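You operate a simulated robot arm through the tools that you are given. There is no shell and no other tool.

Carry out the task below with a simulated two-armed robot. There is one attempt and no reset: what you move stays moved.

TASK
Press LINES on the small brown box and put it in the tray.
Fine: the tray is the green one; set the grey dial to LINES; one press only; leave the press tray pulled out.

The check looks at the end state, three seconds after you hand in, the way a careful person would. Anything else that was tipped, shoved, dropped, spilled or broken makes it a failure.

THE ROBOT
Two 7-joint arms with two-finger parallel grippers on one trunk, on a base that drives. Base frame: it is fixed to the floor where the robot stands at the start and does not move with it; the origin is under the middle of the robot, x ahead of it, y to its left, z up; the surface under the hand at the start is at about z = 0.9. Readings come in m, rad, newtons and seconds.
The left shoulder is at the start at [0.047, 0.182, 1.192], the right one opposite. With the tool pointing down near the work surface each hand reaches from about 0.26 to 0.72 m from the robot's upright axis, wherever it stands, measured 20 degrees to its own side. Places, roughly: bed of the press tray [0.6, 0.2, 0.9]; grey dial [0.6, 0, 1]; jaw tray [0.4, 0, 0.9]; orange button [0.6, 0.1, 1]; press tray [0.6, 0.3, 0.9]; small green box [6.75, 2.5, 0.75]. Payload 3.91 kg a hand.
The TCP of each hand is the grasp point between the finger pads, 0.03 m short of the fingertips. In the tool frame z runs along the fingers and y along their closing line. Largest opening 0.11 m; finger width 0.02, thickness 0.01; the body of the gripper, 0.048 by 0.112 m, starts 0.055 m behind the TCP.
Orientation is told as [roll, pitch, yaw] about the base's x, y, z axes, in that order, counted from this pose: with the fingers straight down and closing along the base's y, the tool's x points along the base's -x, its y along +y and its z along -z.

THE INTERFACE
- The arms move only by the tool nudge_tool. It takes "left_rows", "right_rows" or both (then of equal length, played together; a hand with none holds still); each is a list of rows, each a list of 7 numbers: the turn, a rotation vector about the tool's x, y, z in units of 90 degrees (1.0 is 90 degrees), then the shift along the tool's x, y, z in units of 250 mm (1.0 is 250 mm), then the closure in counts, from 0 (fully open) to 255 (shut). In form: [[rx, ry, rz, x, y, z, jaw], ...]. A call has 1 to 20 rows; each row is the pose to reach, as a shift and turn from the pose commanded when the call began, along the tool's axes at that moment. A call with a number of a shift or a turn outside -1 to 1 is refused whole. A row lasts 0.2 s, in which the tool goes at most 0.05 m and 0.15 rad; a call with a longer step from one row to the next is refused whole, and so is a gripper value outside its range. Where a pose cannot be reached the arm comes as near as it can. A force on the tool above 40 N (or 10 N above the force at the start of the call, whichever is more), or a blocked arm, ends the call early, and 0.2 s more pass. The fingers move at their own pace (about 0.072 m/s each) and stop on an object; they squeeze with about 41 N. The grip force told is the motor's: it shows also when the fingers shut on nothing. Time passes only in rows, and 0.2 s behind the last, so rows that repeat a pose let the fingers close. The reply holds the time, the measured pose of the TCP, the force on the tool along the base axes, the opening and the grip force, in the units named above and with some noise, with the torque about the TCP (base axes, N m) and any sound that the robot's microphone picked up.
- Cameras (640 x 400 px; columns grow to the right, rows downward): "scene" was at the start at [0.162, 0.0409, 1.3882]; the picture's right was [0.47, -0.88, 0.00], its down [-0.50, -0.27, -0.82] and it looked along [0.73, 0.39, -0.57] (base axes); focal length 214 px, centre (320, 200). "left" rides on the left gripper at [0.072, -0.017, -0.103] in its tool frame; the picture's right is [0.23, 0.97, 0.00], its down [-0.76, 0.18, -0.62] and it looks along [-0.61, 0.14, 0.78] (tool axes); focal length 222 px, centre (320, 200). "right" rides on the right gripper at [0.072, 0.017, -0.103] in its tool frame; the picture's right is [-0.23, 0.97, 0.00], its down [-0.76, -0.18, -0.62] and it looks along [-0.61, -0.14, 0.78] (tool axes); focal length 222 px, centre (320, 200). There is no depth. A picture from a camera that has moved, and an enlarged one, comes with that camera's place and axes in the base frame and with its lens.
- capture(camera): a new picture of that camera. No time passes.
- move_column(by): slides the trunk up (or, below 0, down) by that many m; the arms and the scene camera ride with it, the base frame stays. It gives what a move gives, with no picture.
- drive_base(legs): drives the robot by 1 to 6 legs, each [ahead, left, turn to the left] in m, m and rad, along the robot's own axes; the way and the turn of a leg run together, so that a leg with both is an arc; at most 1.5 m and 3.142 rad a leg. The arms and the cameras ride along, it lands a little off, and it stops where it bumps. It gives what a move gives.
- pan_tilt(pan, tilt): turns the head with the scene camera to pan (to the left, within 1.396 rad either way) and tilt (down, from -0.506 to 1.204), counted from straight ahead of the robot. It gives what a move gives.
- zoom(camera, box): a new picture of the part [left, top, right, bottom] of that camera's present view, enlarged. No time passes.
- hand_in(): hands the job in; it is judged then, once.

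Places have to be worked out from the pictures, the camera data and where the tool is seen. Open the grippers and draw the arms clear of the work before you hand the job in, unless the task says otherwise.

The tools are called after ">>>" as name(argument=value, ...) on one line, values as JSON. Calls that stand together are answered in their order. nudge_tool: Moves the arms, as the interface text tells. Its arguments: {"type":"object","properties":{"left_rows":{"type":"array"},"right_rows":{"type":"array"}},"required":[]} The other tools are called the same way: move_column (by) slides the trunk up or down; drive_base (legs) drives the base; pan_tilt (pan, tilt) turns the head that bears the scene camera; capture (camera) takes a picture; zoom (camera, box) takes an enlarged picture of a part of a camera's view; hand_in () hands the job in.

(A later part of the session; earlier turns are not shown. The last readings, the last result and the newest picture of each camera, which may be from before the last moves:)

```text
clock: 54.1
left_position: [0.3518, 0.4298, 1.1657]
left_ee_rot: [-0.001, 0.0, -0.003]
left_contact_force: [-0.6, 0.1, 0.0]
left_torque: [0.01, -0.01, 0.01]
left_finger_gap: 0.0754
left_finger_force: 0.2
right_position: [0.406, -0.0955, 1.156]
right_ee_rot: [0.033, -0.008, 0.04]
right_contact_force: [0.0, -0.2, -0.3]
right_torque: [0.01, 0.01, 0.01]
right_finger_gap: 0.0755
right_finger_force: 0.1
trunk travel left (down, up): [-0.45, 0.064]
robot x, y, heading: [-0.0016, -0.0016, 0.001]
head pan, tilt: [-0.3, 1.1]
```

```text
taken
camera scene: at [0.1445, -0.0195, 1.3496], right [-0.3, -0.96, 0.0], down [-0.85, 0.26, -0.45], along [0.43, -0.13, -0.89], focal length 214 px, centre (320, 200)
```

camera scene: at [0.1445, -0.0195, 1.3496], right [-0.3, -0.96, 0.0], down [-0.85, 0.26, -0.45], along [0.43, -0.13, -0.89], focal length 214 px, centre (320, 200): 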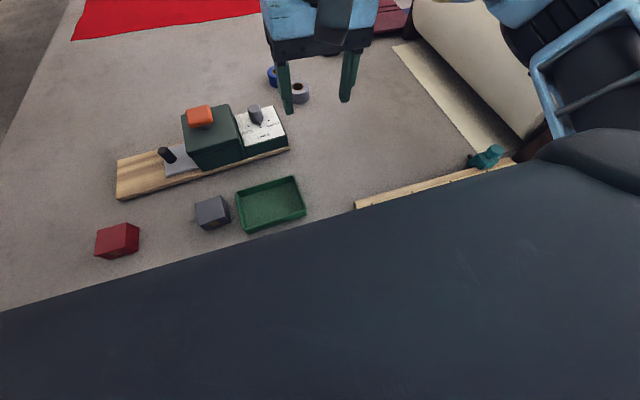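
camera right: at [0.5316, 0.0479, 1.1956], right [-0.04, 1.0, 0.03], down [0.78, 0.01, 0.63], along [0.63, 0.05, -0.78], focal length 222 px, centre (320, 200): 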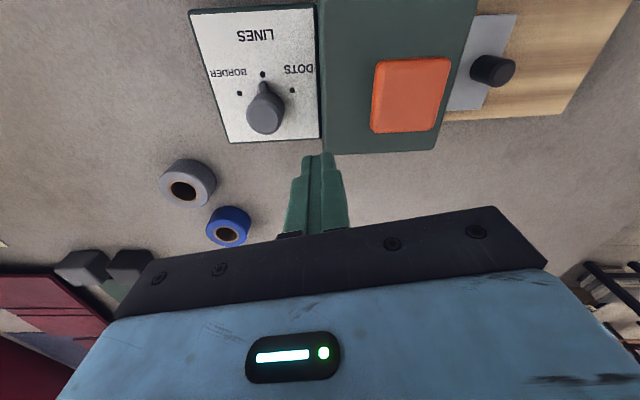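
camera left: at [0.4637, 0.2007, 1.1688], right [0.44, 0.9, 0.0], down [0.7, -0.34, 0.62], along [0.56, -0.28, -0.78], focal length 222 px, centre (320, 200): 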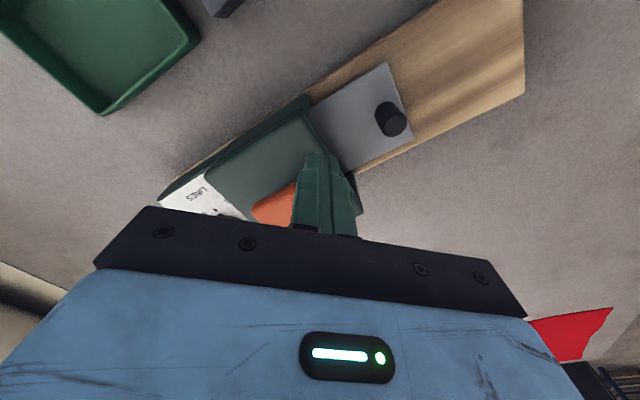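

The view is filled by the robot's own body. I look to the right and left sides of the base.

>>> pan_tilt(pan=-1.35, tilt=0.8)

>>> capture(camera="scene")

>>> pan_tilt(pan=1.35, tilt=0.8)

>>> capture(camera="scene")

```text
clock: 55.4
left_position: [0.3521, 0.4304, 1.1652]
left_ee_rot: [-0.001, 0.0, -0.004]
left_contact_force: [-0.5, 0.5, -0.1]
left_torque: [0.02, 0.02, 0.02]
left_finger_gap: 0.0756
left_finger_force: 0.1
right_position: [0.4058, -0.0955, 1.1569]
right_ee_rot: [0.033, -0.009, 0.04]
right_contact_force: [-0.9, 0.4, 0.5]
right_torque: [0.03, 0.0, 0.03]
right_finger_gap: 0.0754
right_finger_force: 0.1
trunk travel left (down, up): [-0.45, 0.064]
robot x, y, heading: [-0.0019, -0.0012, -0.002]
head pan, tilt: [-1.349, 0.799]
```

```text
taken
camera scene: at [0.102, -0.0796, 1.3713], right [-0.98, -0.22, 0.0], down [-0.16, 0.7, -0.7], along [0.15, -0.68, -0.72], focal length 214 px, centre (320, 200)
```

scene: 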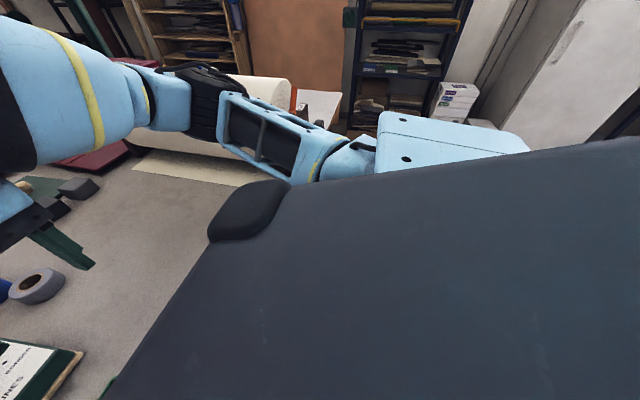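

```text
clock: 57.8
left_position: [0.3533, 0.4293, 1.1661]
left_ee_rot: [0.0, 0.001, -0.004]
left_contact_force: [0.1, -0.4, 0.6]
left_torque: [0.0, 0.02, 0.0]
left_finger_gap: 0.0758
left_finger_force: 0.1
right_position: [0.404, -0.0955, 1.1572]
right_ee_rot: [0.033, -0.007, 0.04]
right_contact_force: [0.7, -0.4, -0.4]
right_torque: [-0.02, -0.01, 0.01]
right_finger_gap: 0.0754
right_finger_force: 0.1
trunk travel left (down, up): [-0.45, 0.064]
robot x, y, heading: [-0.0013, -0.0014, 0.001]
head pan, tilt: [1.349, 0.799]
```

```text
taken
camera scene: at [0.1019, 0.0777, 1.3713], right [0.98, -0.22, 0.0], down [-0.16, -0.7, -0.7], along [0.15, 0.68, -0.72], focal length 214 px, centre (320, 200)
```

scene: 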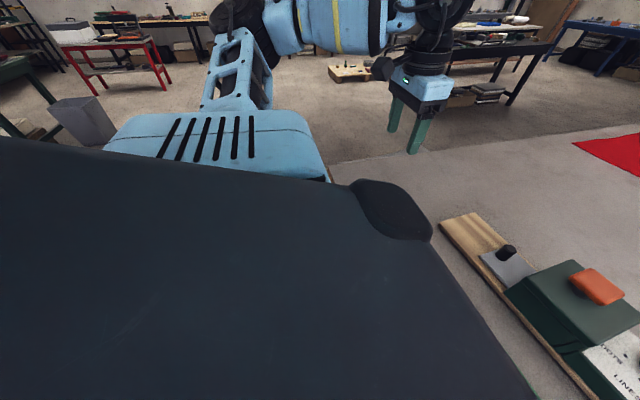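

The surroundings: left is open floor; to the right there is a roll at the table end near the elbow. Before driving I'll try a different arm configuration: park the right arm aside again and bring the left hand inward close to the body first, then extend forward. I also return the head to its view of the work.

>>> pan_tilt(pan=0.3, tilt=0.7)

>>> nudge_tool(right_rows=[[0, 0, 0, 0.06, -0.12, -0.01, 80], [0, 0, 0, 0.12, -0.24, -0.02, 80], [0, 0, 0, 0.18, -0.36, -0.03, 80], [0, 0, 0, 0.24, -0.48, -0.04, 80], [0, 0, 0, 0.3, -0.6, -0.05, 80], [0, 0, 0, 0.36, -0.72, -0.06, 80], [0, 0, 0, 0.42, -0.84, -0.07, 80], [0, 0, 0, 0.45, -0.94, -0.08, 80], [0, 0, 0, 0.45, -0.94, -0.08, 80]])

```text
clock: 59.1
left_position: [0.3532, 0.4291, 1.165]
left_ee_rot: [0.0, 0.0, -0.003]
left_contact_force: [-0.1, 0.0, -0.1]
left_torque: [0.01, -0.02, -0.01]
left_finger_gap: 0.0754
left_finger_force: 0.1
right_position: [0.4044, -0.0956, 1.1573]
right_ee_rot: [0.033, -0.005, 0.039]
right_contact_force: [0.5, 0.9, 0.4]
right_torque: [-0.02, 0.02, -0.05]
right_finger_gap: 0.0756
right_finger_force: 0.1
trunk travel left (down, up): [-0.45, 0.064]
robot x, y, heading: [0.0022, 0.003, 0.002]
head pan, tilt: [0.3, 0.7]
```

```text
clock: 61.1
left_position: [0.3541, 0.4301, 1.1651]
left_ee_rot: [0.0, -0.002, -0.002]
left_contact_force: [0.4, 0.8, -0.2]
left_torque: [0.0, -0.01, -0.01]
left_finger_gap: 0.0755
left_finger_force: 0.1
right_position: [0.3004, -0.3349, 1.1693]
right_ee_rot: [0.032, -0.008, 0.042]
right_contact_force: [-1.1, -0.1, 0.9]
right_torque: [0.0, 0.0, 0.01]
right_finger_gap: 0.0754
right_finger_force: 0.0
trunk travel left (down, up): [-0.45, 0.064]
robot x, y, heading: [-0.0023, -0.0013, -0.004]
head pan, tilt: [0.3, 0.7]
```

Now the left hand moves inward, close to the body, with a slight clockwise yaw and fingers closed.

>>> nudge_tool(left_rows=[[0, 0, 0.027, -0.012, -0.12, 0, 100], [0, 0, 0.055, -0.025, -0.24, 0, 150], [0, 0, 0.082, -0.037, -0.36, 0, 200], [0, 0, 0.11, -0.05, -0.48, 0, 255], [0, 0, 0.137, -0.062, -0.6, 0, 255], [0, 0, 0.165, -0.075, -0.72, 0, 255], [0, 0, 0.192, -0.087, -0.84, 0, 255], [0, 0, 0.22, -0.1, -0.96, 0, 255], [0, 0, 0.22, -0.1, -0.96, 0, 255]])

>>> capture(camera="scene")

```text
clock: 63.1
left_position: [0.3774, 0.1885, 1.1663]
left_ee_rot: [-0.001, 0.0, -0.349]
left_contact_force: [-0.2, 0.5, 0.7]
left_torque: [0.01, 0.01, 0.02]
left_finger_gap: 0.0
left_finger_force: 37.4
right_position: [0.3009, -0.3349, 1.1695]
right_ee_rot: [0.034, -0.007, 0.041]
right_contact_force: [0.2, 0.5, 0.0]
right_torque: [-0.02, -0.02, 0.0]
right_finger_gap: 0.0755
right_finger_force: 0.1
trunk travel left (down, up): [-0.45, 0.064]
robot x, y, heading: [0.0032, 0.0005, 0.003]
head pan, tilt: [0.3, 0.7]
```

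```text
taken
camera scene: at [0.165, 0.0249, 1.3796], right [0.3, -0.96, 0.0], down [-0.62, -0.19, -0.76], along [0.73, 0.23, -0.64], focal length 214 px, centre (320, 200)
```

scene: 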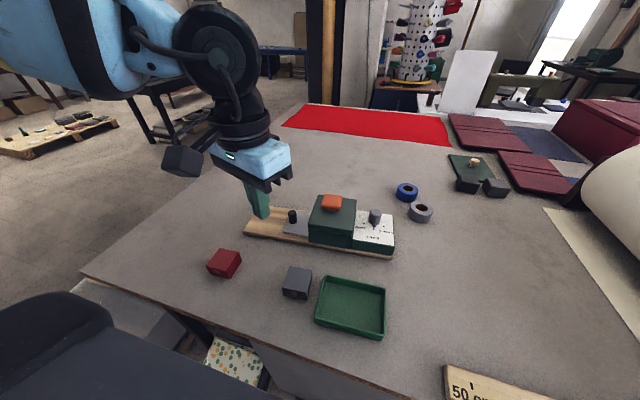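

The left hand reached (0.377, 0.189, 1.166) fine. Further inward to about (0.42, 0.10, 1.15).

>>> nudge_tool(left_rows=[[0, 0, 0, -0.071, -0.069, 0.016, 255], [0, 0, 0, -0.142, -0.137, 0.032, 255], [0, 0, 0, -0.212, -0.206, 0.048, 255], [0, 0, 0, -0.283, -0.274, 0.064, 255], [0, 0, 0, -0.283, -0.274, 0.064, 255]])

```text
clock: 64.3
left_position: [0.4156, 0.1211, 1.152]
left_ee_rot: [0.001, 0.0, -0.35]
left_contact_force: [0.1, -0.2, -0.4]
left_torque: [-0.01, -0.02, 0.0]
left_finger_gap: 0.0
left_finger_force: 38.0
left hand out of reach, approached as far as the arm can: row 4, 5
right_position: [0.3001, -0.337, 1.1691]
right_ee_rot: [0.033, -0.007, 0.04]
right_contact_force: [-0.6, 0.5, 0.9]
right_torque: [-0.01, -0.03, -0.02]
right_finger_gap: 0.0755
right_finger_force: 0.1
trunk travel left (down, up): [-0.45, 0.064]
robot x, y, heading: [-0.0022, 0.0027, 0.0]
head pan, tilt: [0.3, 0.7]
```

The left arm's inward limit is at roughly 17° from the robot's heading, so the button (12°) is out of its range as the robot stands. Backing 8 cm and turning the robot 20° right puts button, handle, bed and green tray all at 26–49° for the left hand. First I pull both hands in, high and clear.

>>> nudge_tool(left_rows=[[0, 0, -0.045, 0.069, 0.085, -0.014, 255], [0, 0, -0.09, 0.138, 0.169, -0.029, 255], [0, 0, -0.134, 0.208, 0.254, -0.043, 255], [0, 0, -0.178, 0.277, 0.338, -0.058, 255], [0, 0, -0.223, 0.346, 0.423, -0.072, 255], [0, 0, -0.223, 0.346, 0.423, -0.072, 255]], right_rows=[[0, 0, 0, -0.028, 0.109, -0.016, 80], [0, 0, 0, -0.057, 0.217, -0.032, 80], [0, 0, 0, -0.085, 0.326, -0.048, 80], [0, 0, 0, -0.114, 0.434, -0.064, 80], [0, 0, 0, -0.142, 0.543, -0.08, 80], [0, 0, 0, -0.142, 0.543, -0.08, 80]])

```text
clock: 65.7
left_position: [0.3695, 0.2479, 1.1715]
left_ee_rot: [0.001, 0.0, 0.001]
left_contact_force: [0.6, -0.5, 1.0]
left_torque: [0.0, -0.03, -0.01]
left_finger_gap: 0.0003
left_finger_force: 37.9
right_position: [0.3316, -0.201, 1.1946]
right_ee_rot: [0.035, -0.01, 0.04]
right_contact_force: [-0.1, -0.4, -0.5]
right_torque: [-0.01, -0.03, 0.0]
right_finger_gap: 0.0756
right_finger_force: 0.1
trunk travel left (down, up): [-0.45, 0.064]
robot x, y, heading: [0.0, -0.0001, -0.003]
head pan, tilt: [0.3, 0.7]
```

Both hands are over the near table at z≈1.17–1.19 with nothing near that height. I back the base 8 cm first and see how it lands.

>>> drive_base(legs=[[-0.08, 0, 0]])

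```text
clock: 66.8
left_position: [0.2892, 0.2491, 1.1703]
left_ee_rot: [-0.001, 0.0, 0.0]
left_contact_force: [-0.1, 0.1, -0.5]
left_torque: [0.0, 0.0, -0.01]
left_finger_gap: 0.0
left_finger_force: 37.6
right_position: [0.2509, -0.1993, 1.1928]
right_ee_rot: [0.033, -0.006, 0.04]
right_contact_force: [0.6, 0.4, 0.3]
right_torque: [-0.02, -0.01, -0.02]
right_finger_gap: 0.0756
right_finger_force: 0.1
trunk travel left (down, up): [-0.45, 0.064]
robot x, y, heading: [-0.0821, 0.0023, 0.002]
head pan, tilt: [0.3, 0.7]
```

The base backed cleanly to x≈−0.082. Now I turn it 0.35 rad to the right in place.

>>> drive_base(legs=[[0, 0, -0.35]])

>>> pan_tilt(pan=0.6, tilt=0.65)

>>> capture(camera="scene")

```text
clock: 68.3
left_position: [0.3527, 0.1079, 1.1708]
left_ee_rot: [0.0, 0.0, -0.35]
left_contact_force: [-0.3, 0.1, -0.5]
left_torque: [0.01, 0.04, 0.01]
left_finger_gap: 0.0003
left_finger_force: 37.9
right_position: [0.1625, -0.3008, 1.1927]
right_ee_rot: [0.033, -0.005, -0.311]
right_contact_force: [0.4, -0.1, 0.4]
right_torque: [0.02, -0.03, -0.04]
right_finger_gap: 0.0757
right_finger_force: 0.0
trunk travel left (down, up): [-0.45, 0.064]
robot x, y, heading: [-0.0775, 0.002, -0.352]
head pan, tilt: [0.3, 0.7]
```

```text
clock: 69.1
left_position: [0.3532, 0.1074, 1.1702]
left_ee_rot: [0.0, -0.001, -0.348]
left_contact_force: [-0.1, 0.8, 0.3]
left_torque: [-0.04, 0.04, 0.02]
left_finger_gap: 0.0002
left_finger_force: 37.6
right_position: [0.1633, -0.3012, 1.1924]
right_ee_rot: [0.034, -0.008, -0.312]
right_contact_force: [-0.8, 0.1, 0.3]
right_torque: [0.02, 0.0, 0.01]
right_finger_gap: 0.0752
right_finger_force: 0.0
trunk travel left (down, up): [-0.45, 0.064]
robot x, y, heading: [-0.0803, 0.0009, -0.351]
head pan, tilt: [0.6, 0.649]
```

```text
taken
camera scene: at [0.0835, -0.0084, 1.3839], right [0.25, -0.97, 0.0], down [-0.59, -0.15, -0.8], along [0.77, 0.2, -0.6], focal length 214 px, centre (320, 200)
```

scene: 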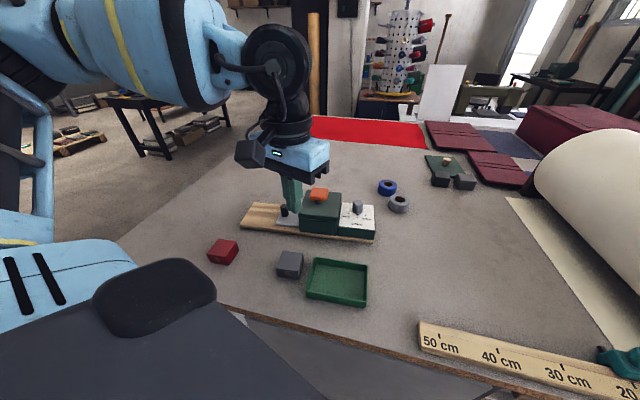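

The robot now stands at (−0.08, 0.00) heading −0.35. I move the left hand to above the button (0.5715, 0.118) at z≈1.12.

>>> nudge_tool(left_rows=[[0, 0, 0, -0.115, 0.048, 0.029, 255], [0, 0, 0, -0.23, 0.097, 0.057, 255], [0, 0, 0, -0.345, 0.145, 0.086, 255], [0, 0, 0, -0.461, 0.194, 0.114, 255], [0, 0, 0, -0.576, 0.242, 0.143, 255], [0, 0, 0, -0.691, 0.291, 0.171, 255], [0, 0, 0, -0.806, 0.339, 0.2, 255], [0, 0, 0, -0.806, 0.339, 0.2, 255]])

>>> capture(camera="left")

>>> zoom(camera="scene", box=[230, 140, 390, 250])

```text
clock: 70.9
left_position: [0.5722, 0.1197, 1.1198]
left_ee_rot: [0.001, 0.001, -0.348]
left_contact_force: [0.6, 0.2, -0.4]
left_torque: [-0.03, -0.03, 0.0]
left_finger_gap: 0.0
left_finger_force: 37.9
right_position: [0.1621, -0.2998, 1.1943]
right_ee_rot: [0.035, -0.01, -0.31]
right_contact_force: [-0.8, -1.0, 0.6]
right_torque: [0.03, -0.01, -0.01]
right_finger_gap: 0.0755
right_finger_force: 0.0
trunk travel left (down, up): [-0.45, 0.064]
robot x, y, heading: [-0.0821, 0.0, -0.347]
head pan, tilt: [0.6, 0.649]
```

```text
taken
camera left: at [0.496, 0.1265, 1.225], right [0.12, 0.99, 0.0], down [0.78, -0.09, 0.62], along [0.62, -0.07, -0.78], focal length 222 px, centre (320, 200)
```

left: 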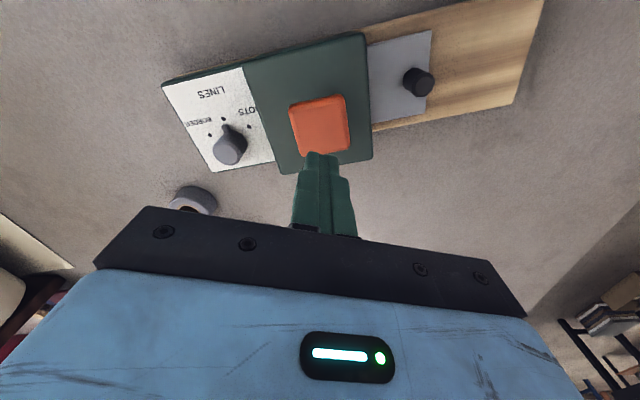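

```text
3.64 times, centred on (310, 195) of scene
camera zoom: at [0.0828, -0.008, 1.384], right [0.25, -0.97, 0.0], down [-0.59, -0.15, -0.8], along [0.77, 0.2, -0.6], focal length 780 px, centre (356, 218)
```

zoom: 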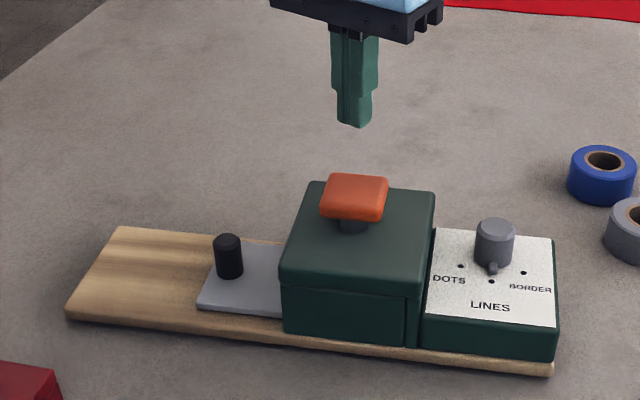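

The hand is above the button within ~3 mm in both directions. I press down once: quickly to just above, then slowly in 2.5 mm steps, and listen.

>>> nudge_tool(left_rows=[[0, 0, 0, 0, 0, 0.1, 255], [0, 0, 0, 0, 0, 0.19, 255], [0, 0, 0, 0, 0, 0.235, 255], [0, 0, 0, 0, 0, 0.245, 255], [0, 0, 0, 0, 0, 0.255, 255], [0, 0, 0, 0, 0, 0.265, 255], [0, 0, 0, 0, 0, 0.275, 255], [0, 0, 0, 0, 0, 0.285, 255], [0, 0, 0, 0, 0, 0.295, 255], [0, 0, 0, 0, 0, 0.305, 255], [0, 0, 0, 0, 0, 0.315, 255]])

>>> zoom(camera="scene", box=[230, 140, 390, 250])

```text
clock: 73.3
left_position: [0.5712, 0.1176, 1.0479]
left_ee_rot: [0.0, -0.012, -0.349]
left_contact_force: [6.0, 3.4, 39.0]
left_torque: [0.21, 0.18, -0.26]
left_finger_gap: 0.0
left_finger_force: 37.5
right_position: [0.16, -0.3004, 1.1954]
right_ee_rot: [0.035, -0.011, -0.311]
right_contact_force: [0.2, 1.0, 0.1]
right_torque: [-0.02, 0.04, -0.01]
right_finger_gap: 0.0752
right_finger_force: 0.1
trunk travel left (down, up): [-0.45, 0.064]
robot x, y, heading: [-0.0794, -0.001, -0.355]
head pan, tilt: [0.6, 0.649]
heard: click
```

```text
3.64 times, centred on (310, 195) of scene
camera zoom: at [0.0803, -0.0083, 1.3849], right [0.25, -0.97, 0.0], down [-0.58, -0.15, -0.8], along [0.77, 0.2, -0.6], focal length 780 px, centre (356, 218)
```

zoom: 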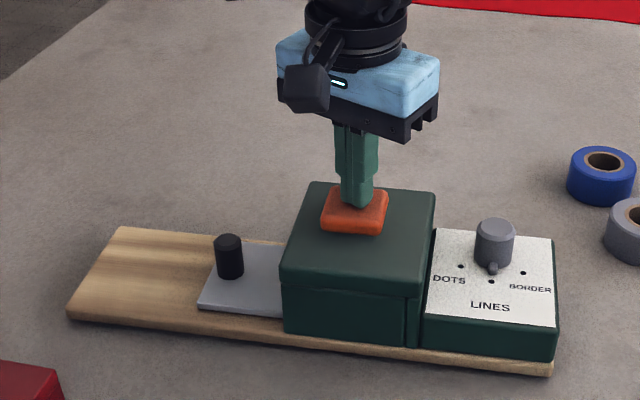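

A click was heard and the button went fully down at 39 N. I lift straight off in one smooth move.

>>> nudge_tool(left_rows=[[0, 0, 0, 0, 0, -0.06, 255], [0, 0, 0, 0, 0, -0.16, 255], [0, 0, 0, 0, 0, -0.28, 255], [0, 0, 0, 0, 0, -0.32, 255]])

>>> zoom(camera="scene", box=[230, 140, 390, 250])

>>> capture(camera="left")

```text
clock: 74.3
left_position: [0.5716, 0.1174, 1.1209]
left_ee_rot: [0.0, 0.002, -0.35]
left_contact_force: [-0.1, 0.4, -0.7]
left_torque: [-0.01, 0.0, 0.0]
left_finger_gap: 0.0002
left_finger_force: 37.7
right_position: [0.1622, -0.3011, 1.1937]
right_ee_rot: [0.033, -0.006, -0.311]
right_contact_force: [0.2, -0.3, -0.1]
right_torque: [-0.01, 0.04, -0.01]
right_finger_gap: 0.0755
right_finger_force: 0.1
trunk travel left (down, up): [-0.45, 0.064]
robot x, y, heading: [-0.0814, 0.0001, -0.353]
head pan, tilt: [0.6, 0.649]
```

```text
3.64 times, centred on (310, 195) of scene
camera zoom: at [0.0833, -0.0082, 1.3839], right [0.25, -0.97, 0.0], down [-0.59, -0.15, -0.8], along [0.77, 0.2, -0.6], focal length 780 px, centre (356, 218)
```

zoom: 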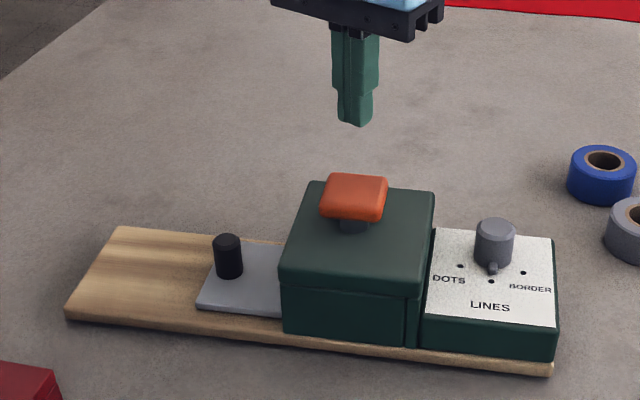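

```text
taken
camera left: at [0.4972, 0.1259, 1.2255], right [0.12, 0.99, 0.0], down [0.78, -0.09, 0.62], along [0.62, -0.07, -0.78], focal length 222 px, centre (320, 200)
```

left: 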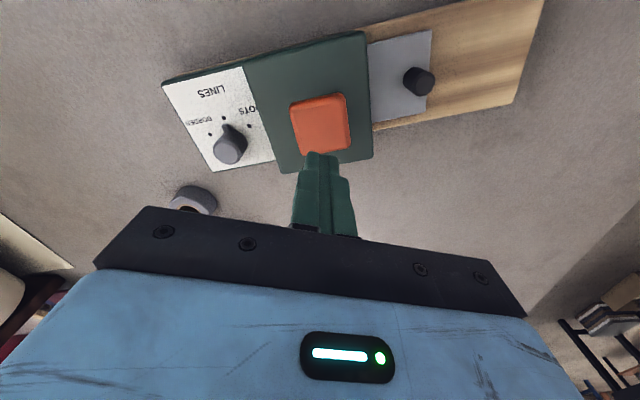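

The button sprang back up. Now I move the left hand over the tray handle (0.562, 0.232), turning it back to the press yaw and opening to ~0.053.

>>> nudge_tool(left_rows=[[0, 0, -0.04, 0.027, 0.06, 0, 255], [0, 0, -0.08, 0.055, 0.119, 0, 255], [0, 0, -0.12, 0.082, 0.178, 0, 200], [0, 0, -0.16, 0.109, 0.238, 0, 132], [0, 0, -0.2, 0.136, 0.297, 0, 132], [0, 0, -0.24, 0.164, 0.357, 0, 132], [0, 0, -0.28, 0.191, 0.416, 0, 132], [0, 0, -0.28, 0.191, 0.416, 0.1, 132], [0, 0, -0.28, 0.191, 0.416, 0.2, 132], [0, 0, -0.28, 0.191, 0.416, 0.2, 132]])

>>> capture(camera="left")

>>> zoom(camera="scene", box=[230, 140, 390, 250])

```text
clock: 76.5
left_position: [0.5612, 0.2317, 1.0719]
left_ee_rot: [0.0, -0.001, 0.091]
left_contact_force: [-0.3, 0.0, -0.3]
left_torque: [0.01, -0.01, 0.01]
left_finger_gap: 0.0533
left_finger_force: 0.1
right_position: [0.1628, -0.3004, 1.1923]
right_ee_rot: [0.034, -0.008, -0.309]
right_contact_force: [0.2, 0.2, 0.2]
right_torque: [-0.04, -0.02, -0.02]
right_finger_gap: 0.0752
right_finger_force: 0.1
trunk travel left (down, up): [-0.45, 0.064]
robot x, y, heading: [-0.0808, -0.0006, -0.345]
head pan, tilt: [0.6, 0.649]
```

```text
taken
camera left: at [0.4903, 0.2077, 1.1766], right [-0.31, 0.95, 0.0], down [0.74, 0.25, 0.62], along [0.59, 0.2, -0.78], focal length 222 px, centre (320, 200)
```

left: 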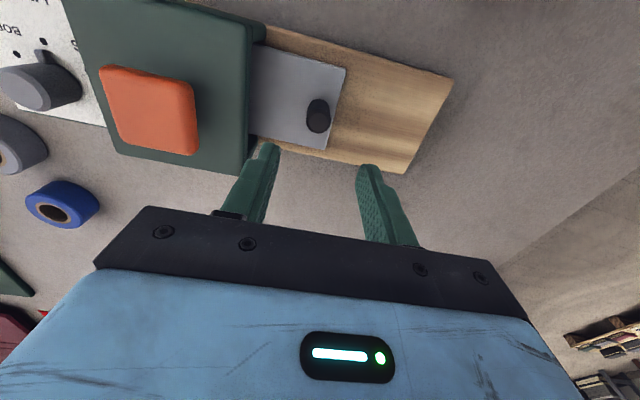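

```text
3.64 times, centred on (310, 195) of scene
camera zoom: at [0.0832, -0.0084, 1.384], right [0.25, -0.97, 0.0], down [-0.59, -0.15, -0.8], along [0.77, 0.2, -0.6], focal length 780 px, centre (356, 218)
```

zoom: 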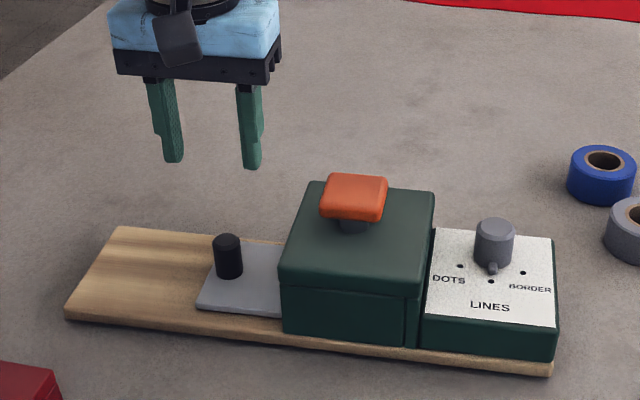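

The handle sits right below the grasp point. I lower around it and close.

>>> nudge_tool(left_rows=[[0, 0, 0, 0, 0, 0.14, 132], [0, 0, 0, 0, 0, 0.28, 132], [0, 0, 0, 0, 0, 0.36, 132], [0, 0, 0, 0, 0, 0.42, 132], [0, 0, 0, 0, 0, 0.42, 132], [0, 0, 0, 0, 0, 0.42, 180], [0, 0, 0, 0, 0, 0.42, 230], [0, 0, 0, 0, 0, 0.42, 250], [0, 0, 0, 0, 0, 0.42, 250]])

>>> zoom(camera="scene", box=[230, 140, 390, 250])

```text
clock: 78.5
left_position: [0.5614, 0.2318, 0.9673]
left_ee_rot: [0.001, 0.0, 0.092]
left_contact_force: [-1.4, -1.9, 0.0]
left_torque: [0.16, -0.24, 0.1]
left_finger_gap: 0.0236
left_finger_force: 40.7
right_position: [0.1626, -0.2993, 1.1926]
right_ee_rot: [0.033, -0.007, -0.31]
right_contact_force: [0.4, -0.5, -0.4]
right_torque: [-0.01, 0.03, -0.01]
right_finger_gap: 0.0757
right_finger_force: 0.0
trunk travel left (down, up): [-0.45, 0.064]
robot x, y, heading: [-0.0783, 0.0019, -0.351]
head pan, tilt: [0.6, 0.649]
```

```text
3.64 times, centred on (310, 195) of scene
camera zoom: at [0.0835, -0.0082, 1.3839], right [0.25, -0.97, 0.0], down [-0.59, -0.15, -0.8], along [0.77, 0.2, -0.6], focal length 780 px, centre (356, 218)
```

zoom: 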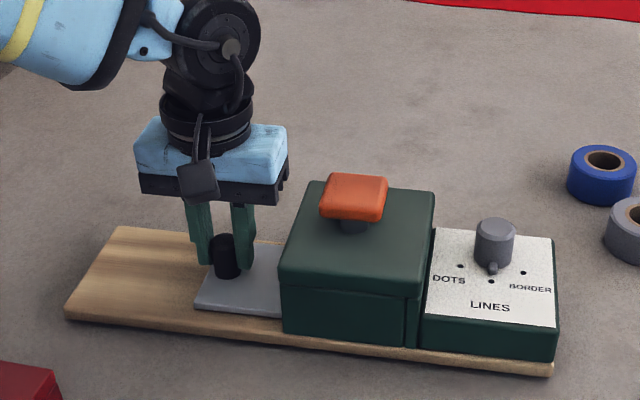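

Handle gripped. I pull the tray out slowly by 0.10 m along the rail first.

>>> nudge_tool(left_rows=[[0, 0, 0, 0, 0.02, 0, 250], [0, 0, 0, 0, 0.055, 0, 250], [0, 0, 0, -0.001, 0.095, 0, 250], [0, 0, 0, -0.001, 0.135, 0, 250], [0, 0, 0, -0.002, 0.175, 0, 250], [0, 0, 0, -0.002, 0.215, 0, 250], [0, 0, 0, -0.003, 0.255, 0, 250], [0, 0, 0, -0.003, 0.295, 0, 250], [0, 0, 0, -0.004, 0.335, 0, 250], [0, 0, 0, -0.004, 0.37, 0, 250], [0, 0, 0, -0.004, 0.4, 0, 250], [0, 0, 0, -0.004, 0.4, 0, 250]])

>>> zoom(camera="scene", box=[230, 140, 390, 250])

>>> capture(camera="left")

```text
clock: 81.1
left_position: [0.5532, 0.3315, 0.9671]
left_ee_rot: [0.002, 0.0, 0.092]
left_contact_force: [-6.2, -1.4, 0.5]
left_torque: [-0.62, 0.29, -0.09]
left_finger_gap: 0.0237
left_finger_force: 41.1
right_position: [0.1627, -0.3002, 1.1934]
right_ee_rot: [0.033, -0.009, -0.311]
right_contact_force: [0.6, 0.4, -0.2]
right_torque: [0.0, 0.0, 0.02]
right_finger_gap: 0.0757
right_finger_force: 0.0
trunk travel left (down, up): [-0.45, 0.064]
robot x, y, heading: [-0.0809, -0.0029, -0.355]
head pan, tilt: [0.6, 0.649]
```

```text
3.64 times, centred on (310, 195) of scene
camera zoom: at [0.0826, -0.0084, 1.384], right [0.25, -0.97, 0.0], down [-0.59, -0.15, -0.8], along [0.77, 0.2, -0.6], focal length 780 px, centre (356, 218)
```

zoom: 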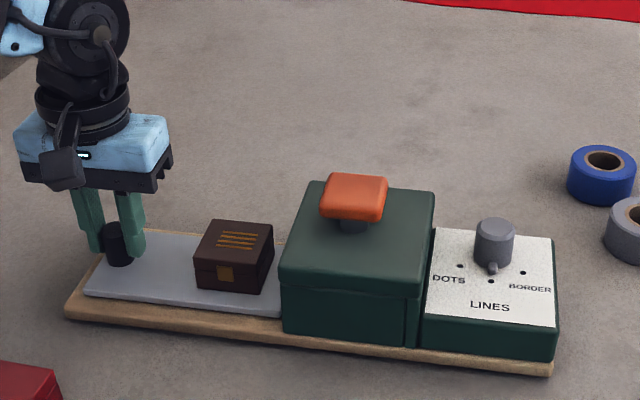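

```text
taken
camera left: at [0.4819, 0.3076, 1.0714], right [-0.32, 0.95, 0.0], down [0.74, 0.25, 0.62], along [0.59, 0.2, -0.78], focal length 222 px, centre (320, 200)
```

left: 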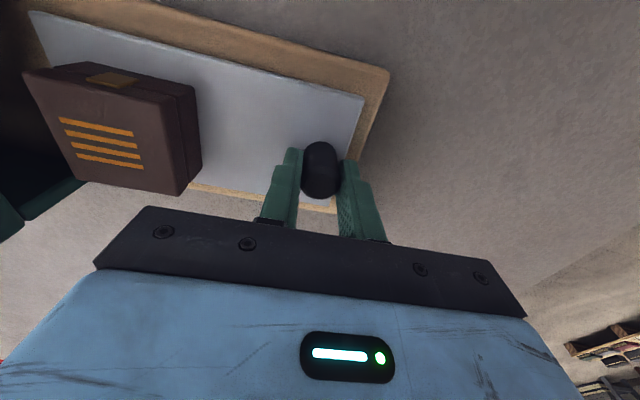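

The lid carries the LINES pattern. The tray is at handle y≈0.332 and the press has not moved in this view. I take a fine reference zoom of the dial plate, then keep pulling a little to the out-stop.

>>> zoom(camera="scene", box=[330, 190, 380, 240])

>>> nudge_tool(left_rows=[[0, 0, 0, -0.004, 0.01, 0, 250], [0, 0, 0, -0.004, 0.02, 0, 250], [0, 0, 0, -0.004, 0.03, 0, 250], [0, 0, 0, -0.004, 0.03, 0, 250]])

>>> zoom(camera="scene", box=[330, 190, 380, 240])

```text
8.00 times, centred on (355, 215) of scene
camera zoom: at [0.0826, -0.0084, 1.384], right [0.25, -0.97, 0.0], down [-0.59, -0.15, -0.8], along [0.77, 0.2, -0.6], focal length 1716 px, centre (40, 80)
```

zoom: 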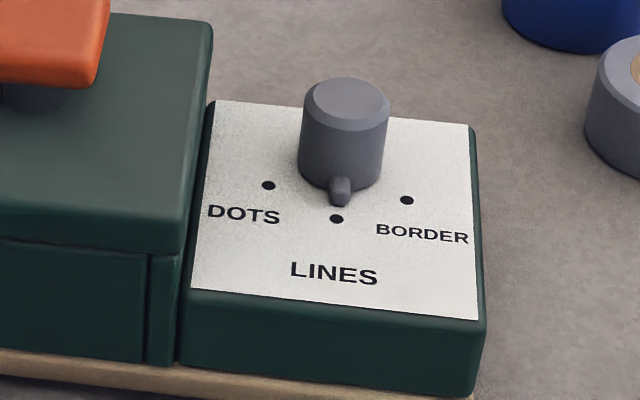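

```text
clock: 82.1
left_position: [0.5536, 0.3392, 0.9669]
left_ee_rot: [0.0, 0.0, 0.093]
left_contact_force: [-4.1, -1.4, 0.9]
left_torque: [-0.62, 0.0, 0.0]
left_finger_gap: 0.0234
left_finger_force: 40.5
right_position: [0.1627, -0.2999, 1.1932]
right_ee_rot: [0.033, -0.008, -0.311]
right_contact_force: [0.5, -0.1, 0.3]
right_torque: [-0.03, -0.03, -0.01]
right_finger_gap: 0.0755
right_finger_force: 0.0
trunk travel left (down, up): [-0.45, 0.064]
robot x, y, heading: [-0.0764, 0.0008, -0.349]
head pan, tilt: [0.6, 0.649]
```

```text
8.00 times, centred on (355, 215) of scene
camera zoom: at [0.083, -0.0084, 1.3839], right [0.25, -0.97, 0.0], down [-0.59, -0.15, -0.8], along [0.77, 0.2, -0.6], focal length 1716 px, centre (40, 80)
```

zoom: 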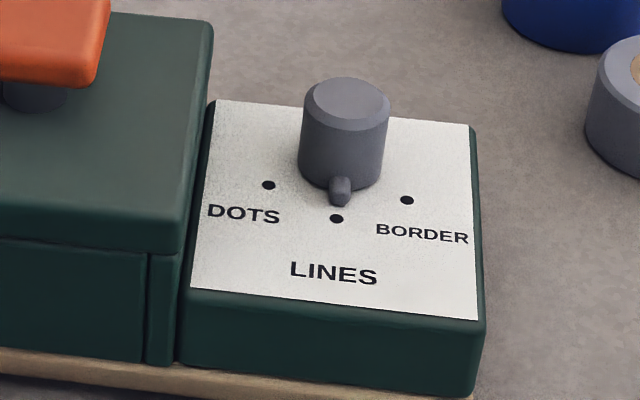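

No press movement yet at handle y≈0.339. I pull on in small steps; the target is the LINES dot moving from column 336 to about 304 in this zoom (≈12 mm back).

>>> nudge_tool(left_rows=[[0, 0, 0, -0.002, 0.01, 0, 250], [0, 0, 0, -0.002, 0.02, 0, 250], [0, 0, 0, -0.002, 0.028, 0, 250], [0, 0, 0, -0.002, 0.028, 0, 250]])

>>> zoom(camera="scene", box=[330, 190, 380, 240])

```text
clock: 83.1
left_position: [0.5551, 0.3469, 0.9661]
left_ee_rot: [-0.001, 0.0, 0.09]
left_contact_force: [2.1, -7.5, -0.3]
left_torque: [-0.57, -0.08, -0.12]
left_finger_gap: 0.0235
left_finger_force: 41.2
right_position: [0.1635, -0.3018, 1.1925]
right_ee_rot: [0.034, -0.008, -0.311]
right_contact_force: [-0.2, 1.0, -0.5]
right_torque: [0.01, 0.02, 0.0]
right_finger_gap: 0.0756
right_finger_force: 0.0
trunk travel left (down, up): [-0.45, 0.064]
robot x, y, heading: [-0.0796, 0.0, -0.346]
head pan, tilt: [0.6, 0.649]
```

```text
8.00 times, centred on (355, 215) of scene
camera zoom: at [0.0842, -0.0091, 1.3838], right [0.25, -0.97, 0.0], down [-0.59, -0.15, -0.8], along [0.77, 0.2, -0.6], focal length 1716 px, centre (40, 80)
```

zoom: 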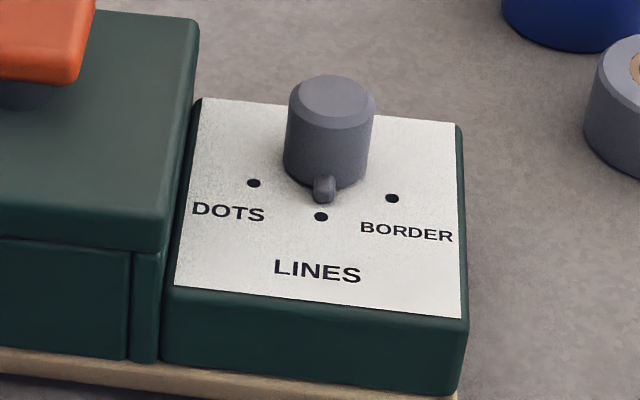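

The tray is at its out-stop and the press now follows (dot moved 15 px ≈ 5 mm). I pull another ~6.5 mm.

>>> nudge_tool(left_rows=[[0, 0, 0, 0.002, 0.01, 0, 250], [0, 0, 0, 0.002, 0.02, 0, 250], [0, 0, 0, 0.002, 0.026, 0, 250], [0, 0, 0, 0.002, 0.026, 0, 250]])

>>> zoom(camera="scene", box=[330, 190, 380, 240])

```text
clock: 84.1
left_position: [0.5529, 0.3518, 0.9672]
left_ee_rot: [0.001, 0.001, 0.091]
left_contact_force: [1.4, -8.7, -0.4]
left_torque: [-0.65, -0.24, 0.0]
left_finger_gap: 0.0238
left_finger_force: 41.4
right_position: [0.1626, -0.3002, 1.1931]
right_ee_rot: [0.033, -0.008, -0.312]
right_contact_force: [-0.4, -0.4, -0.4]
right_torque: [-0.02, 0.01, -0.02]
right_finger_gap: 0.0757
right_finger_force: 0.0
trunk travel left (down, up): [-0.45, 0.064]
robot x, y, heading: [-0.0806, -0.0003, -0.352]
head pan, tilt: [0.6, 0.649]
```

```text
8.00 times, centred on (355, 215) of scene
camera zoom: at [0.084, -0.0092, 1.3838], right [0.25, -0.97, 0.0], down [-0.59, -0.15, -0.8], along [0.77, 0.2, -0.6], focal length 1716 px, centre (40, 80)
```

zoom: 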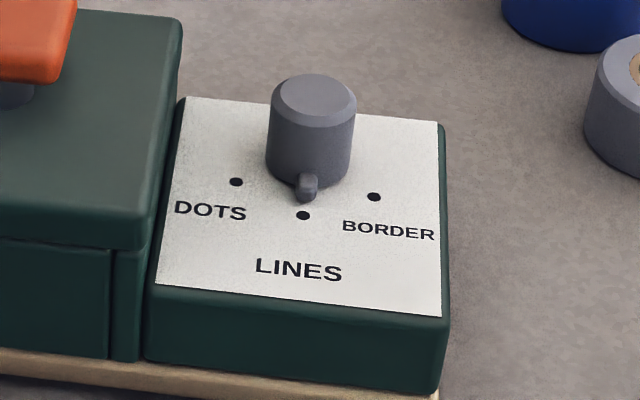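

The press is back where it started within ~1 mm (LINES dot at y≈0.0167 vs 0.0051 before pulling, ≈11.6 mm restored). I relax the pull, open the fingers moderately and lift off the handle.

>>> nudge_tool(left_rows=[[0, 0, 0, 0, -0.01, 0, 250], [0, 0, 0, 0, -0.01, 0, 250], [0, 0, 0, 0, -0.01, 0, 200], [0, 0, 0, 0, -0.01, 0, 160], [0, 0, 0, 0, -0.01, 0, 132], [0, 0, 0, 0, -0.01, 0, 132], [0, 0, 0, 0, -0.01, -0.1, 132], [0, 0, 0, 0, -0.01, -0.25, 132], [0, 0, 0, 0, -0.01, -0.4, 132], [0, 0, 0, 0, -0.01, -0.4, 132]])

>>> capture(camera="left")

>>> zoom(camera="scene", box=[220, 150, 390, 260])

```text
clock: 86.3
left_position: [0.5535, 0.351, 1.0667]
left_ee_rot: [-0.001, 0.0, 0.091]
left_contact_force: [0.4, -0.2, 0.1]
left_torque: [0.02, 0.01, -0.03]
left_finger_gap: 0.053
left_finger_force: 0.2
right_position: [0.1634, -0.3003, 1.1937]
right_ee_rot: [0.035, -0.006, -0.311]
right_contact_force: [-0.7, -0.4, -1.6]
right_torque: [-0.01, -0.01, 0.01]
right_finger_gap: 0.0753
right_finger_force: 0.0
trunk travel left (down, up): [-0.45, 0.064]
robot x, y, heading: [-0.0784, 0.0002, -0.351]
head pan, tilt: [0.6, 0.649]
```

```text
taken
camera left: at [0.4821, 0.3268, 1.1705], right [-0.32, 0.95, 0.0], down [0.74, 0.25, 0.62], along [0.59, 0.2, -0.78], focal length 222 px, centre (320, 200)
```

left: 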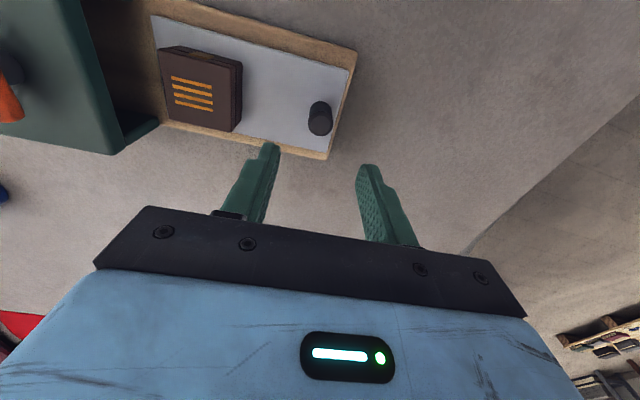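

```text
3.64 times, centred on (305, 205) of scene
camera zoom: at [0.0838, -0.0081, 1.3838], right [0.25, -0.97, 0.0], down [-0.59, -0.15, -0.8], along [0.77, 0.2, -0.6], focal length 780 px, centre (374, 182)
```

zoom: 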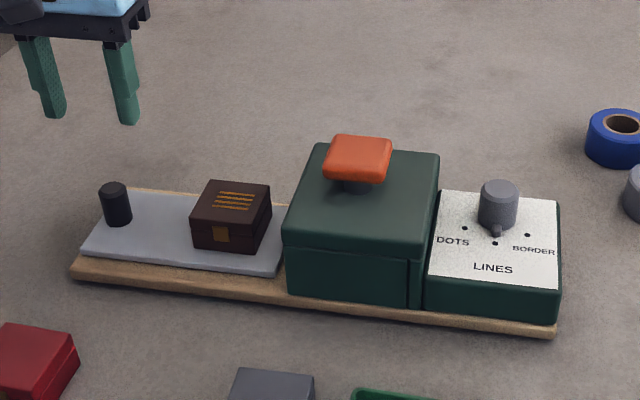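

The tray is out and the stamped box stands on it. I zoom for its exact position before picking it up.

>>> zoom(camera="left", box=[140, 10, 360, 170])

>>> zoom(camera="scene", box=[260, 185, 320, 235])

```text
2.50 times, centred on (250, 90) of left
camera zoom: at [0.4821, 0.3268, 1.1705], right [-0.32, 0.95, 0.0], down [0.74, 0.25, 0.62], along [0.59, 0.2, -0.78], focal length 555 px, centre (495, 475)
```

zoom: 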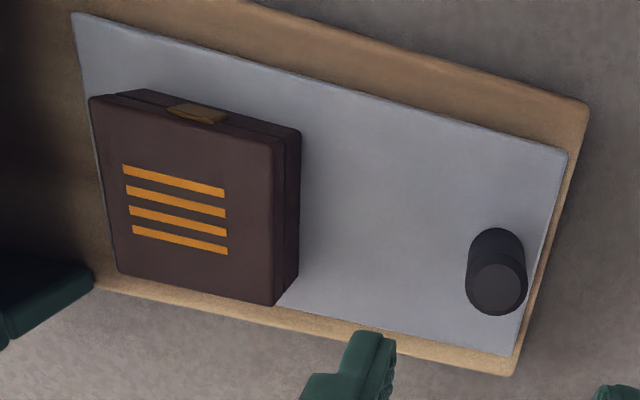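

```text
8.00 times, centred on (290, 210) of scene
camera zoom: at [0.0838, -0.0081, 1.3838], right [0.25, -0.97, 0.0], down [-0.59, -0.15, -0.8], along [0.77, 0.2, -0.6], focal length 1716 px, centre (560, 120)
```

zoom: 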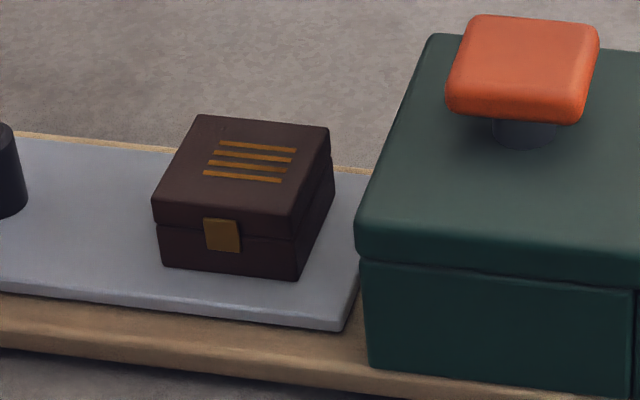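

Box centre is about (0.565, 0.242) on the bed. I move the left hand over it at the same height, opening to 0.075, and check with the wrist camera.

>>> nudge_tool(left_rows=[[0, 0, 0, -0.002, -0.109, 0, 110], [0, 0, 0, -0.004, -0.217, 0, 80], [0, 0, 0, -0.005, -0.326, 0, 80], [0, 0, 0, -0.007, -0.434, 0, 80], [0, 0, 0, -0.007, -0.434, 0, 80]])

>>> zoom(camera="left", box=[200, 40, 440, 200])

```text
clock: 87.5
left_position: [0.5657, 0.243, 1.0676]
left_ee_rot: [0.001, 0.0, 0.091]
left_contact_force: [-0.3, -0.1, 0.2]
left_torque: [0.0, 0.02, 0.03]
left_finger_gap: 0.0755
left_finger_force: 0.0
right_position: [0.1629, -0.2999, 1.1937]
right_ee_rot: [0.033, -0.006, -0.311]
right_contact_force: [-0.3, 0.5, -0.3]
right_torque: [0.0, 0.0, 0.03]
right_finger_gap: 0.0755
right_finger_force: 0.0
trunk travel left (down, up): [-0.45, 0.064]
robot x, y, heading: [-0.0805, -0.0025, -0.354]
head pan, tilt: [0.6, 0.649]
```

```text
2.50 times, centred on (320, 120) of left
camera zoom: at [0.4939, 0.2186, 1.1716], right [-0.32, 0.95, 0.0], down [0.74, 0.25, 0.62], along [0.59, 0.2, -0.78], focal length 555 px, centre (320, 400)
```

zoom: 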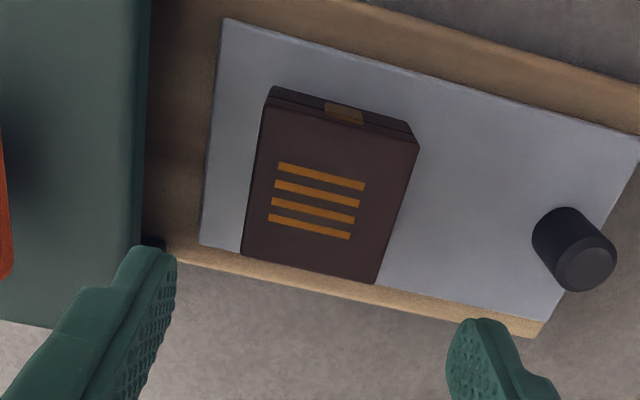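

Box centre relative to the hand: about 3.5 mm nearer and 2 mm to the left. I correct for this and lower around the box to z≈0.9625, then check forces.

>>> nudge_tool(left_rows=[[0, 0, 0, 0.013, 0.007, 0.1, 80], [0, 0, 0, 0.013, 0.007, 0.22, 80], [0, 0, 0, 0.013, 0.007, 0.34, 80], [0, 0, 0, 0.013, 0.007, 0.42, 80], [0, 0, 0, 0.013, 0.007, 0.42, 80]])

>>> capture(camera="left")

```text
clock: 88.7
left_position: [0.5619, 0.2444, 0.9605]
left_ee_rot: [-0.001, -0.002, 0.091]
left_contact_force: [0.0, 0.9, 0.2]
left_torque: [0.04, 0.0, -0.01]
left_finger_gap: 0.0756
left_finger_force: 0.0
right_position: [0.1613, -0.3005, 1.1927]
right_ee_rot: [0.033, -0.008, -0.31]
right_contact_force: [-0.7, -0.4, -0.2]
right_torque: [-0.01, 0.03, 0.0]
right_finger_gap: 0.0753
right_finger_force: 0.1
trunk travel left (down, up): [-0.45, 0.064]
robot x, y, heading: [-0.0811, 0.0002, -0.351]
head pan, tilt: [0.6, 0.649]
```

```text
taken
camera left: at [0.4906, 0.2201, 1.0663], right [-0.31, 0.95, 0.0], down [0.74, 0.25, 0.62], along [0.59, 0.2, -0.78], focal length 222 px, centre (320, 200)
```

left: 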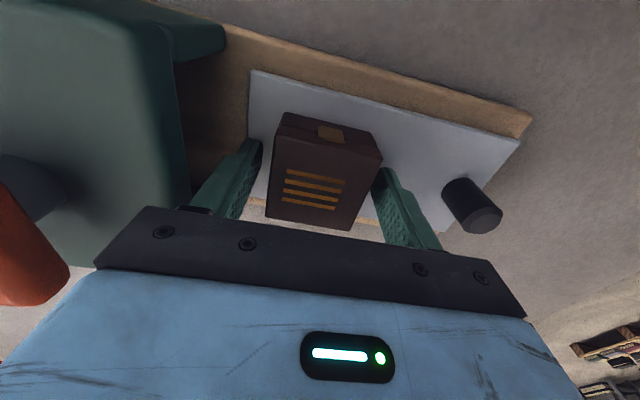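

The box is centred between the fingers with no contact. I close on it and lift 0.12 m.

>>> nudge_tool(left_rows=[[0, 0, 0, 0, 0, 0, 120], [0, 0, 0, 0, 0, 0, 160], [0, 0, 0, 0, 0, 0, 200], [0, 0, 0, 0, 0, 0, 200], [0, 0, 0, 0, 0, -0.03, 200], [0, 0, 0, 0, 0, -0.1, 200], [0, 0, 0, 0, 0, -0.2, 200], [0, 0, 0, 0, 0, -0.32, 200], [0, 0, 0, 0, 0, -0.44, 200], [0, 0, 0, 0, 0, -0.44, 200]])

>>> zoom(camera="scene", box=[200, 140, 400, 320])

```text
clock: 90.9
left_position: [0.5632, 0.2443, 1.071]
left_ee_rot: [0.001, 0.002, 0.091]
left_contact_force: [0.9, -0.7, -0.6]
left_torque: [-0.01, 0.0, -0.01]
left_finger_gap: 0.0551
left_finger_force: 41.3
right_position: [0.163, -0.3002, 1.1935]
right_ee_rot: [0.034, -0.008, -0.31]
right_contact_force: [0.2, 0.1, 0.7]
right_torque: [0.02, -0.01, 0.01]
right_finger_gap: 0.0754
right_finger_force: 0.1
trunk travel left (down, up): [-0.45, 0.064]
robot x, y, heading: [-0.0816, 0.0037, -0.35]
head pan, tilt: [0.6, 0.649]
```

```text
2.22 times, centred on (300, 230) of scene
camera zoom: at [0.0839, -0.0082, 1.3838], right [0.25, -0.97, 0.0], down [-0.59, -0.15, -0.8], along [0.77, 0.2, -0.6], focal length 477 px, centre (364, 133)
```

zoom: 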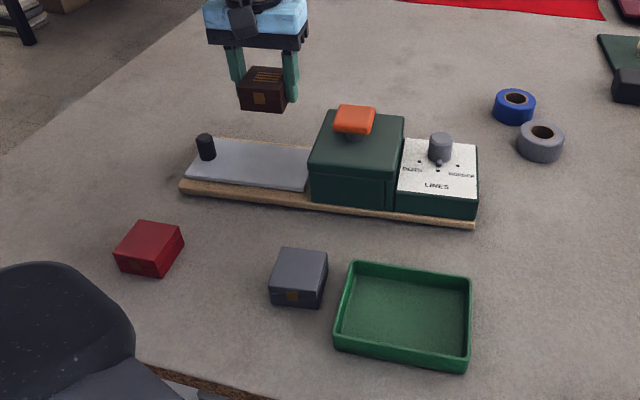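

The box is held, and the tray stayed out. Green tray centre is about (0.380, 0.021), rim z≈0.925, yaw ≈ +6°. I carry the box towards it, first halfway at z≈1.07 (clear of the press and the grey box).

>>> nudge_tool(left_rows=[[0, 0, 0, 0.1, -0.07, 0, 200], [0, 0, 0, 0.2, -0.14, 0, 200], [0, 0, 0, 0.3, -0.23, 0, 200], [0, 0, 0, 0.4, -0.34, 0, 200], [0, 0, 0, 0.5, -0.45, 0, 200], [0, 0, 0, 0.6, -0.56, 0, 200], [0, 0, 0, 0.6, -0.56, 0, 200]])

```text
clock: 92.5
left_position: [0.426, 0.0914, 1.0719]
left_ee_rot: [-0.001, -0.001, 0.091]
left_contact_force: [-0.1, 0.2, -0.3]
left_torque: [0.01, -0.02, 0.01]
left_finger_gap: 0.0553
left_finger_force: 41.0
right_position: [0.1633, -0.3002, 1.1938]
right_ee_rot: [0.032, -0.007, -0.312]
right_contact_force: [-0.7, -0.6, 0.1]
right_torque: [0.0, 0.01, 0.02]
right_finger_gap: 0.0755
right_finger_force: 0.2
trunk travel left (down, up): [-0.45, 0.064]
robot x, y, heading: [-0.0785, -0.0016, -0.352]
head pan, tilt: [0.6, 0.649]
```

Good. Now the rest of the way to above the tray centre (0.380, 0.025).

>>> nudge_tool(left_rows=[[0, 0, 0, 0.069, -0.083, 0, 200], [0, 0, 0, 0.138, -0.165, 0, 200], [0, 0, 0, 0.207, -0.248, 0, 200], [0, 0, 0, 0.207, -0.248, 0, 200]])

>>> capture(camera="left")

>>> zoom(camera="scene", box=[220, 170, 400, 320])

```text
clock: 93.5
left_position: [0.38, 0.0242, 1.0713]
left_ee_rot: [0.0, -0.001, 0.091]
left_contact_force: [0.2, 0.2, -0.1]
left_torque: [0.0, -0.03, 0.01]
left_finger_gap: 0.0552
left_finger_force: 41.2
right_position: [0.1634, -0.2999, 1.1932]
right_ee_rot: [0.032, -0.007, -0.31]
right_contact_force: [-0.8, 0.1, 0.2]
right_torque: [-0.01, 0.01, -0.03]
right_finger_gap: 0.0754
right_finger_force: 0.1
trunk travel left (down, up): [-0.45, 0.064]
robot x, y, heading: [-0.0819, 0.0023, -0.35]
head pan, tilt: [0.6, 0.649]
```

```text
taken
camera left: at [0.3077, 0.0001, 1.1755], right [-0.32, 0.95, 0.0], down [0.74, 0.25, 0.62], along [0.59, 0.2, -0.78], focal length 222 px, centre (320, 200)
```

left: 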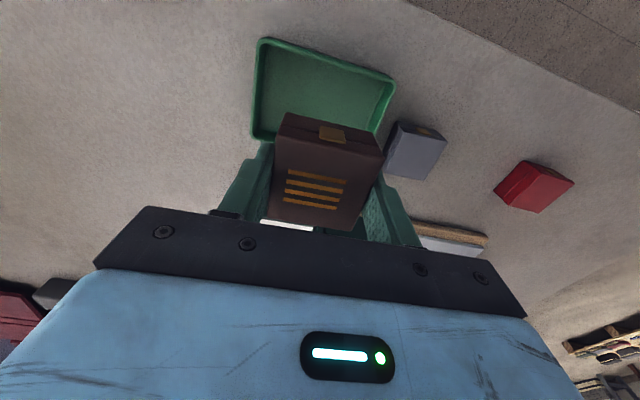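

```text
2.67 times, centred on (310, 245) of scene
camera zoom: at [0.0833, -0.0081, 1.3839], right [0.25, -0.97, 0.0], down [-0.59, -0.15, -0.8], along [0.77, 0.2, -0.6], focal length 572 px, centre (347, 80)
```

zoom: 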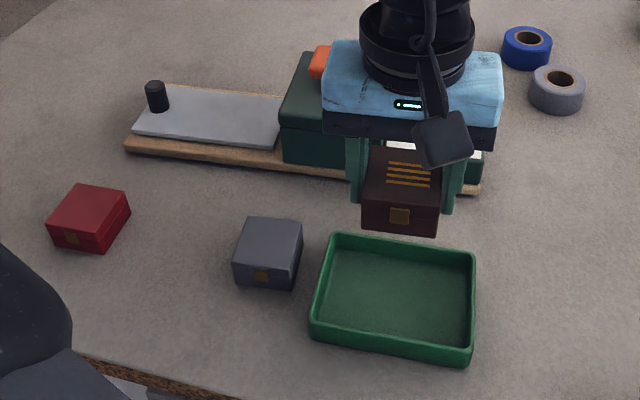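

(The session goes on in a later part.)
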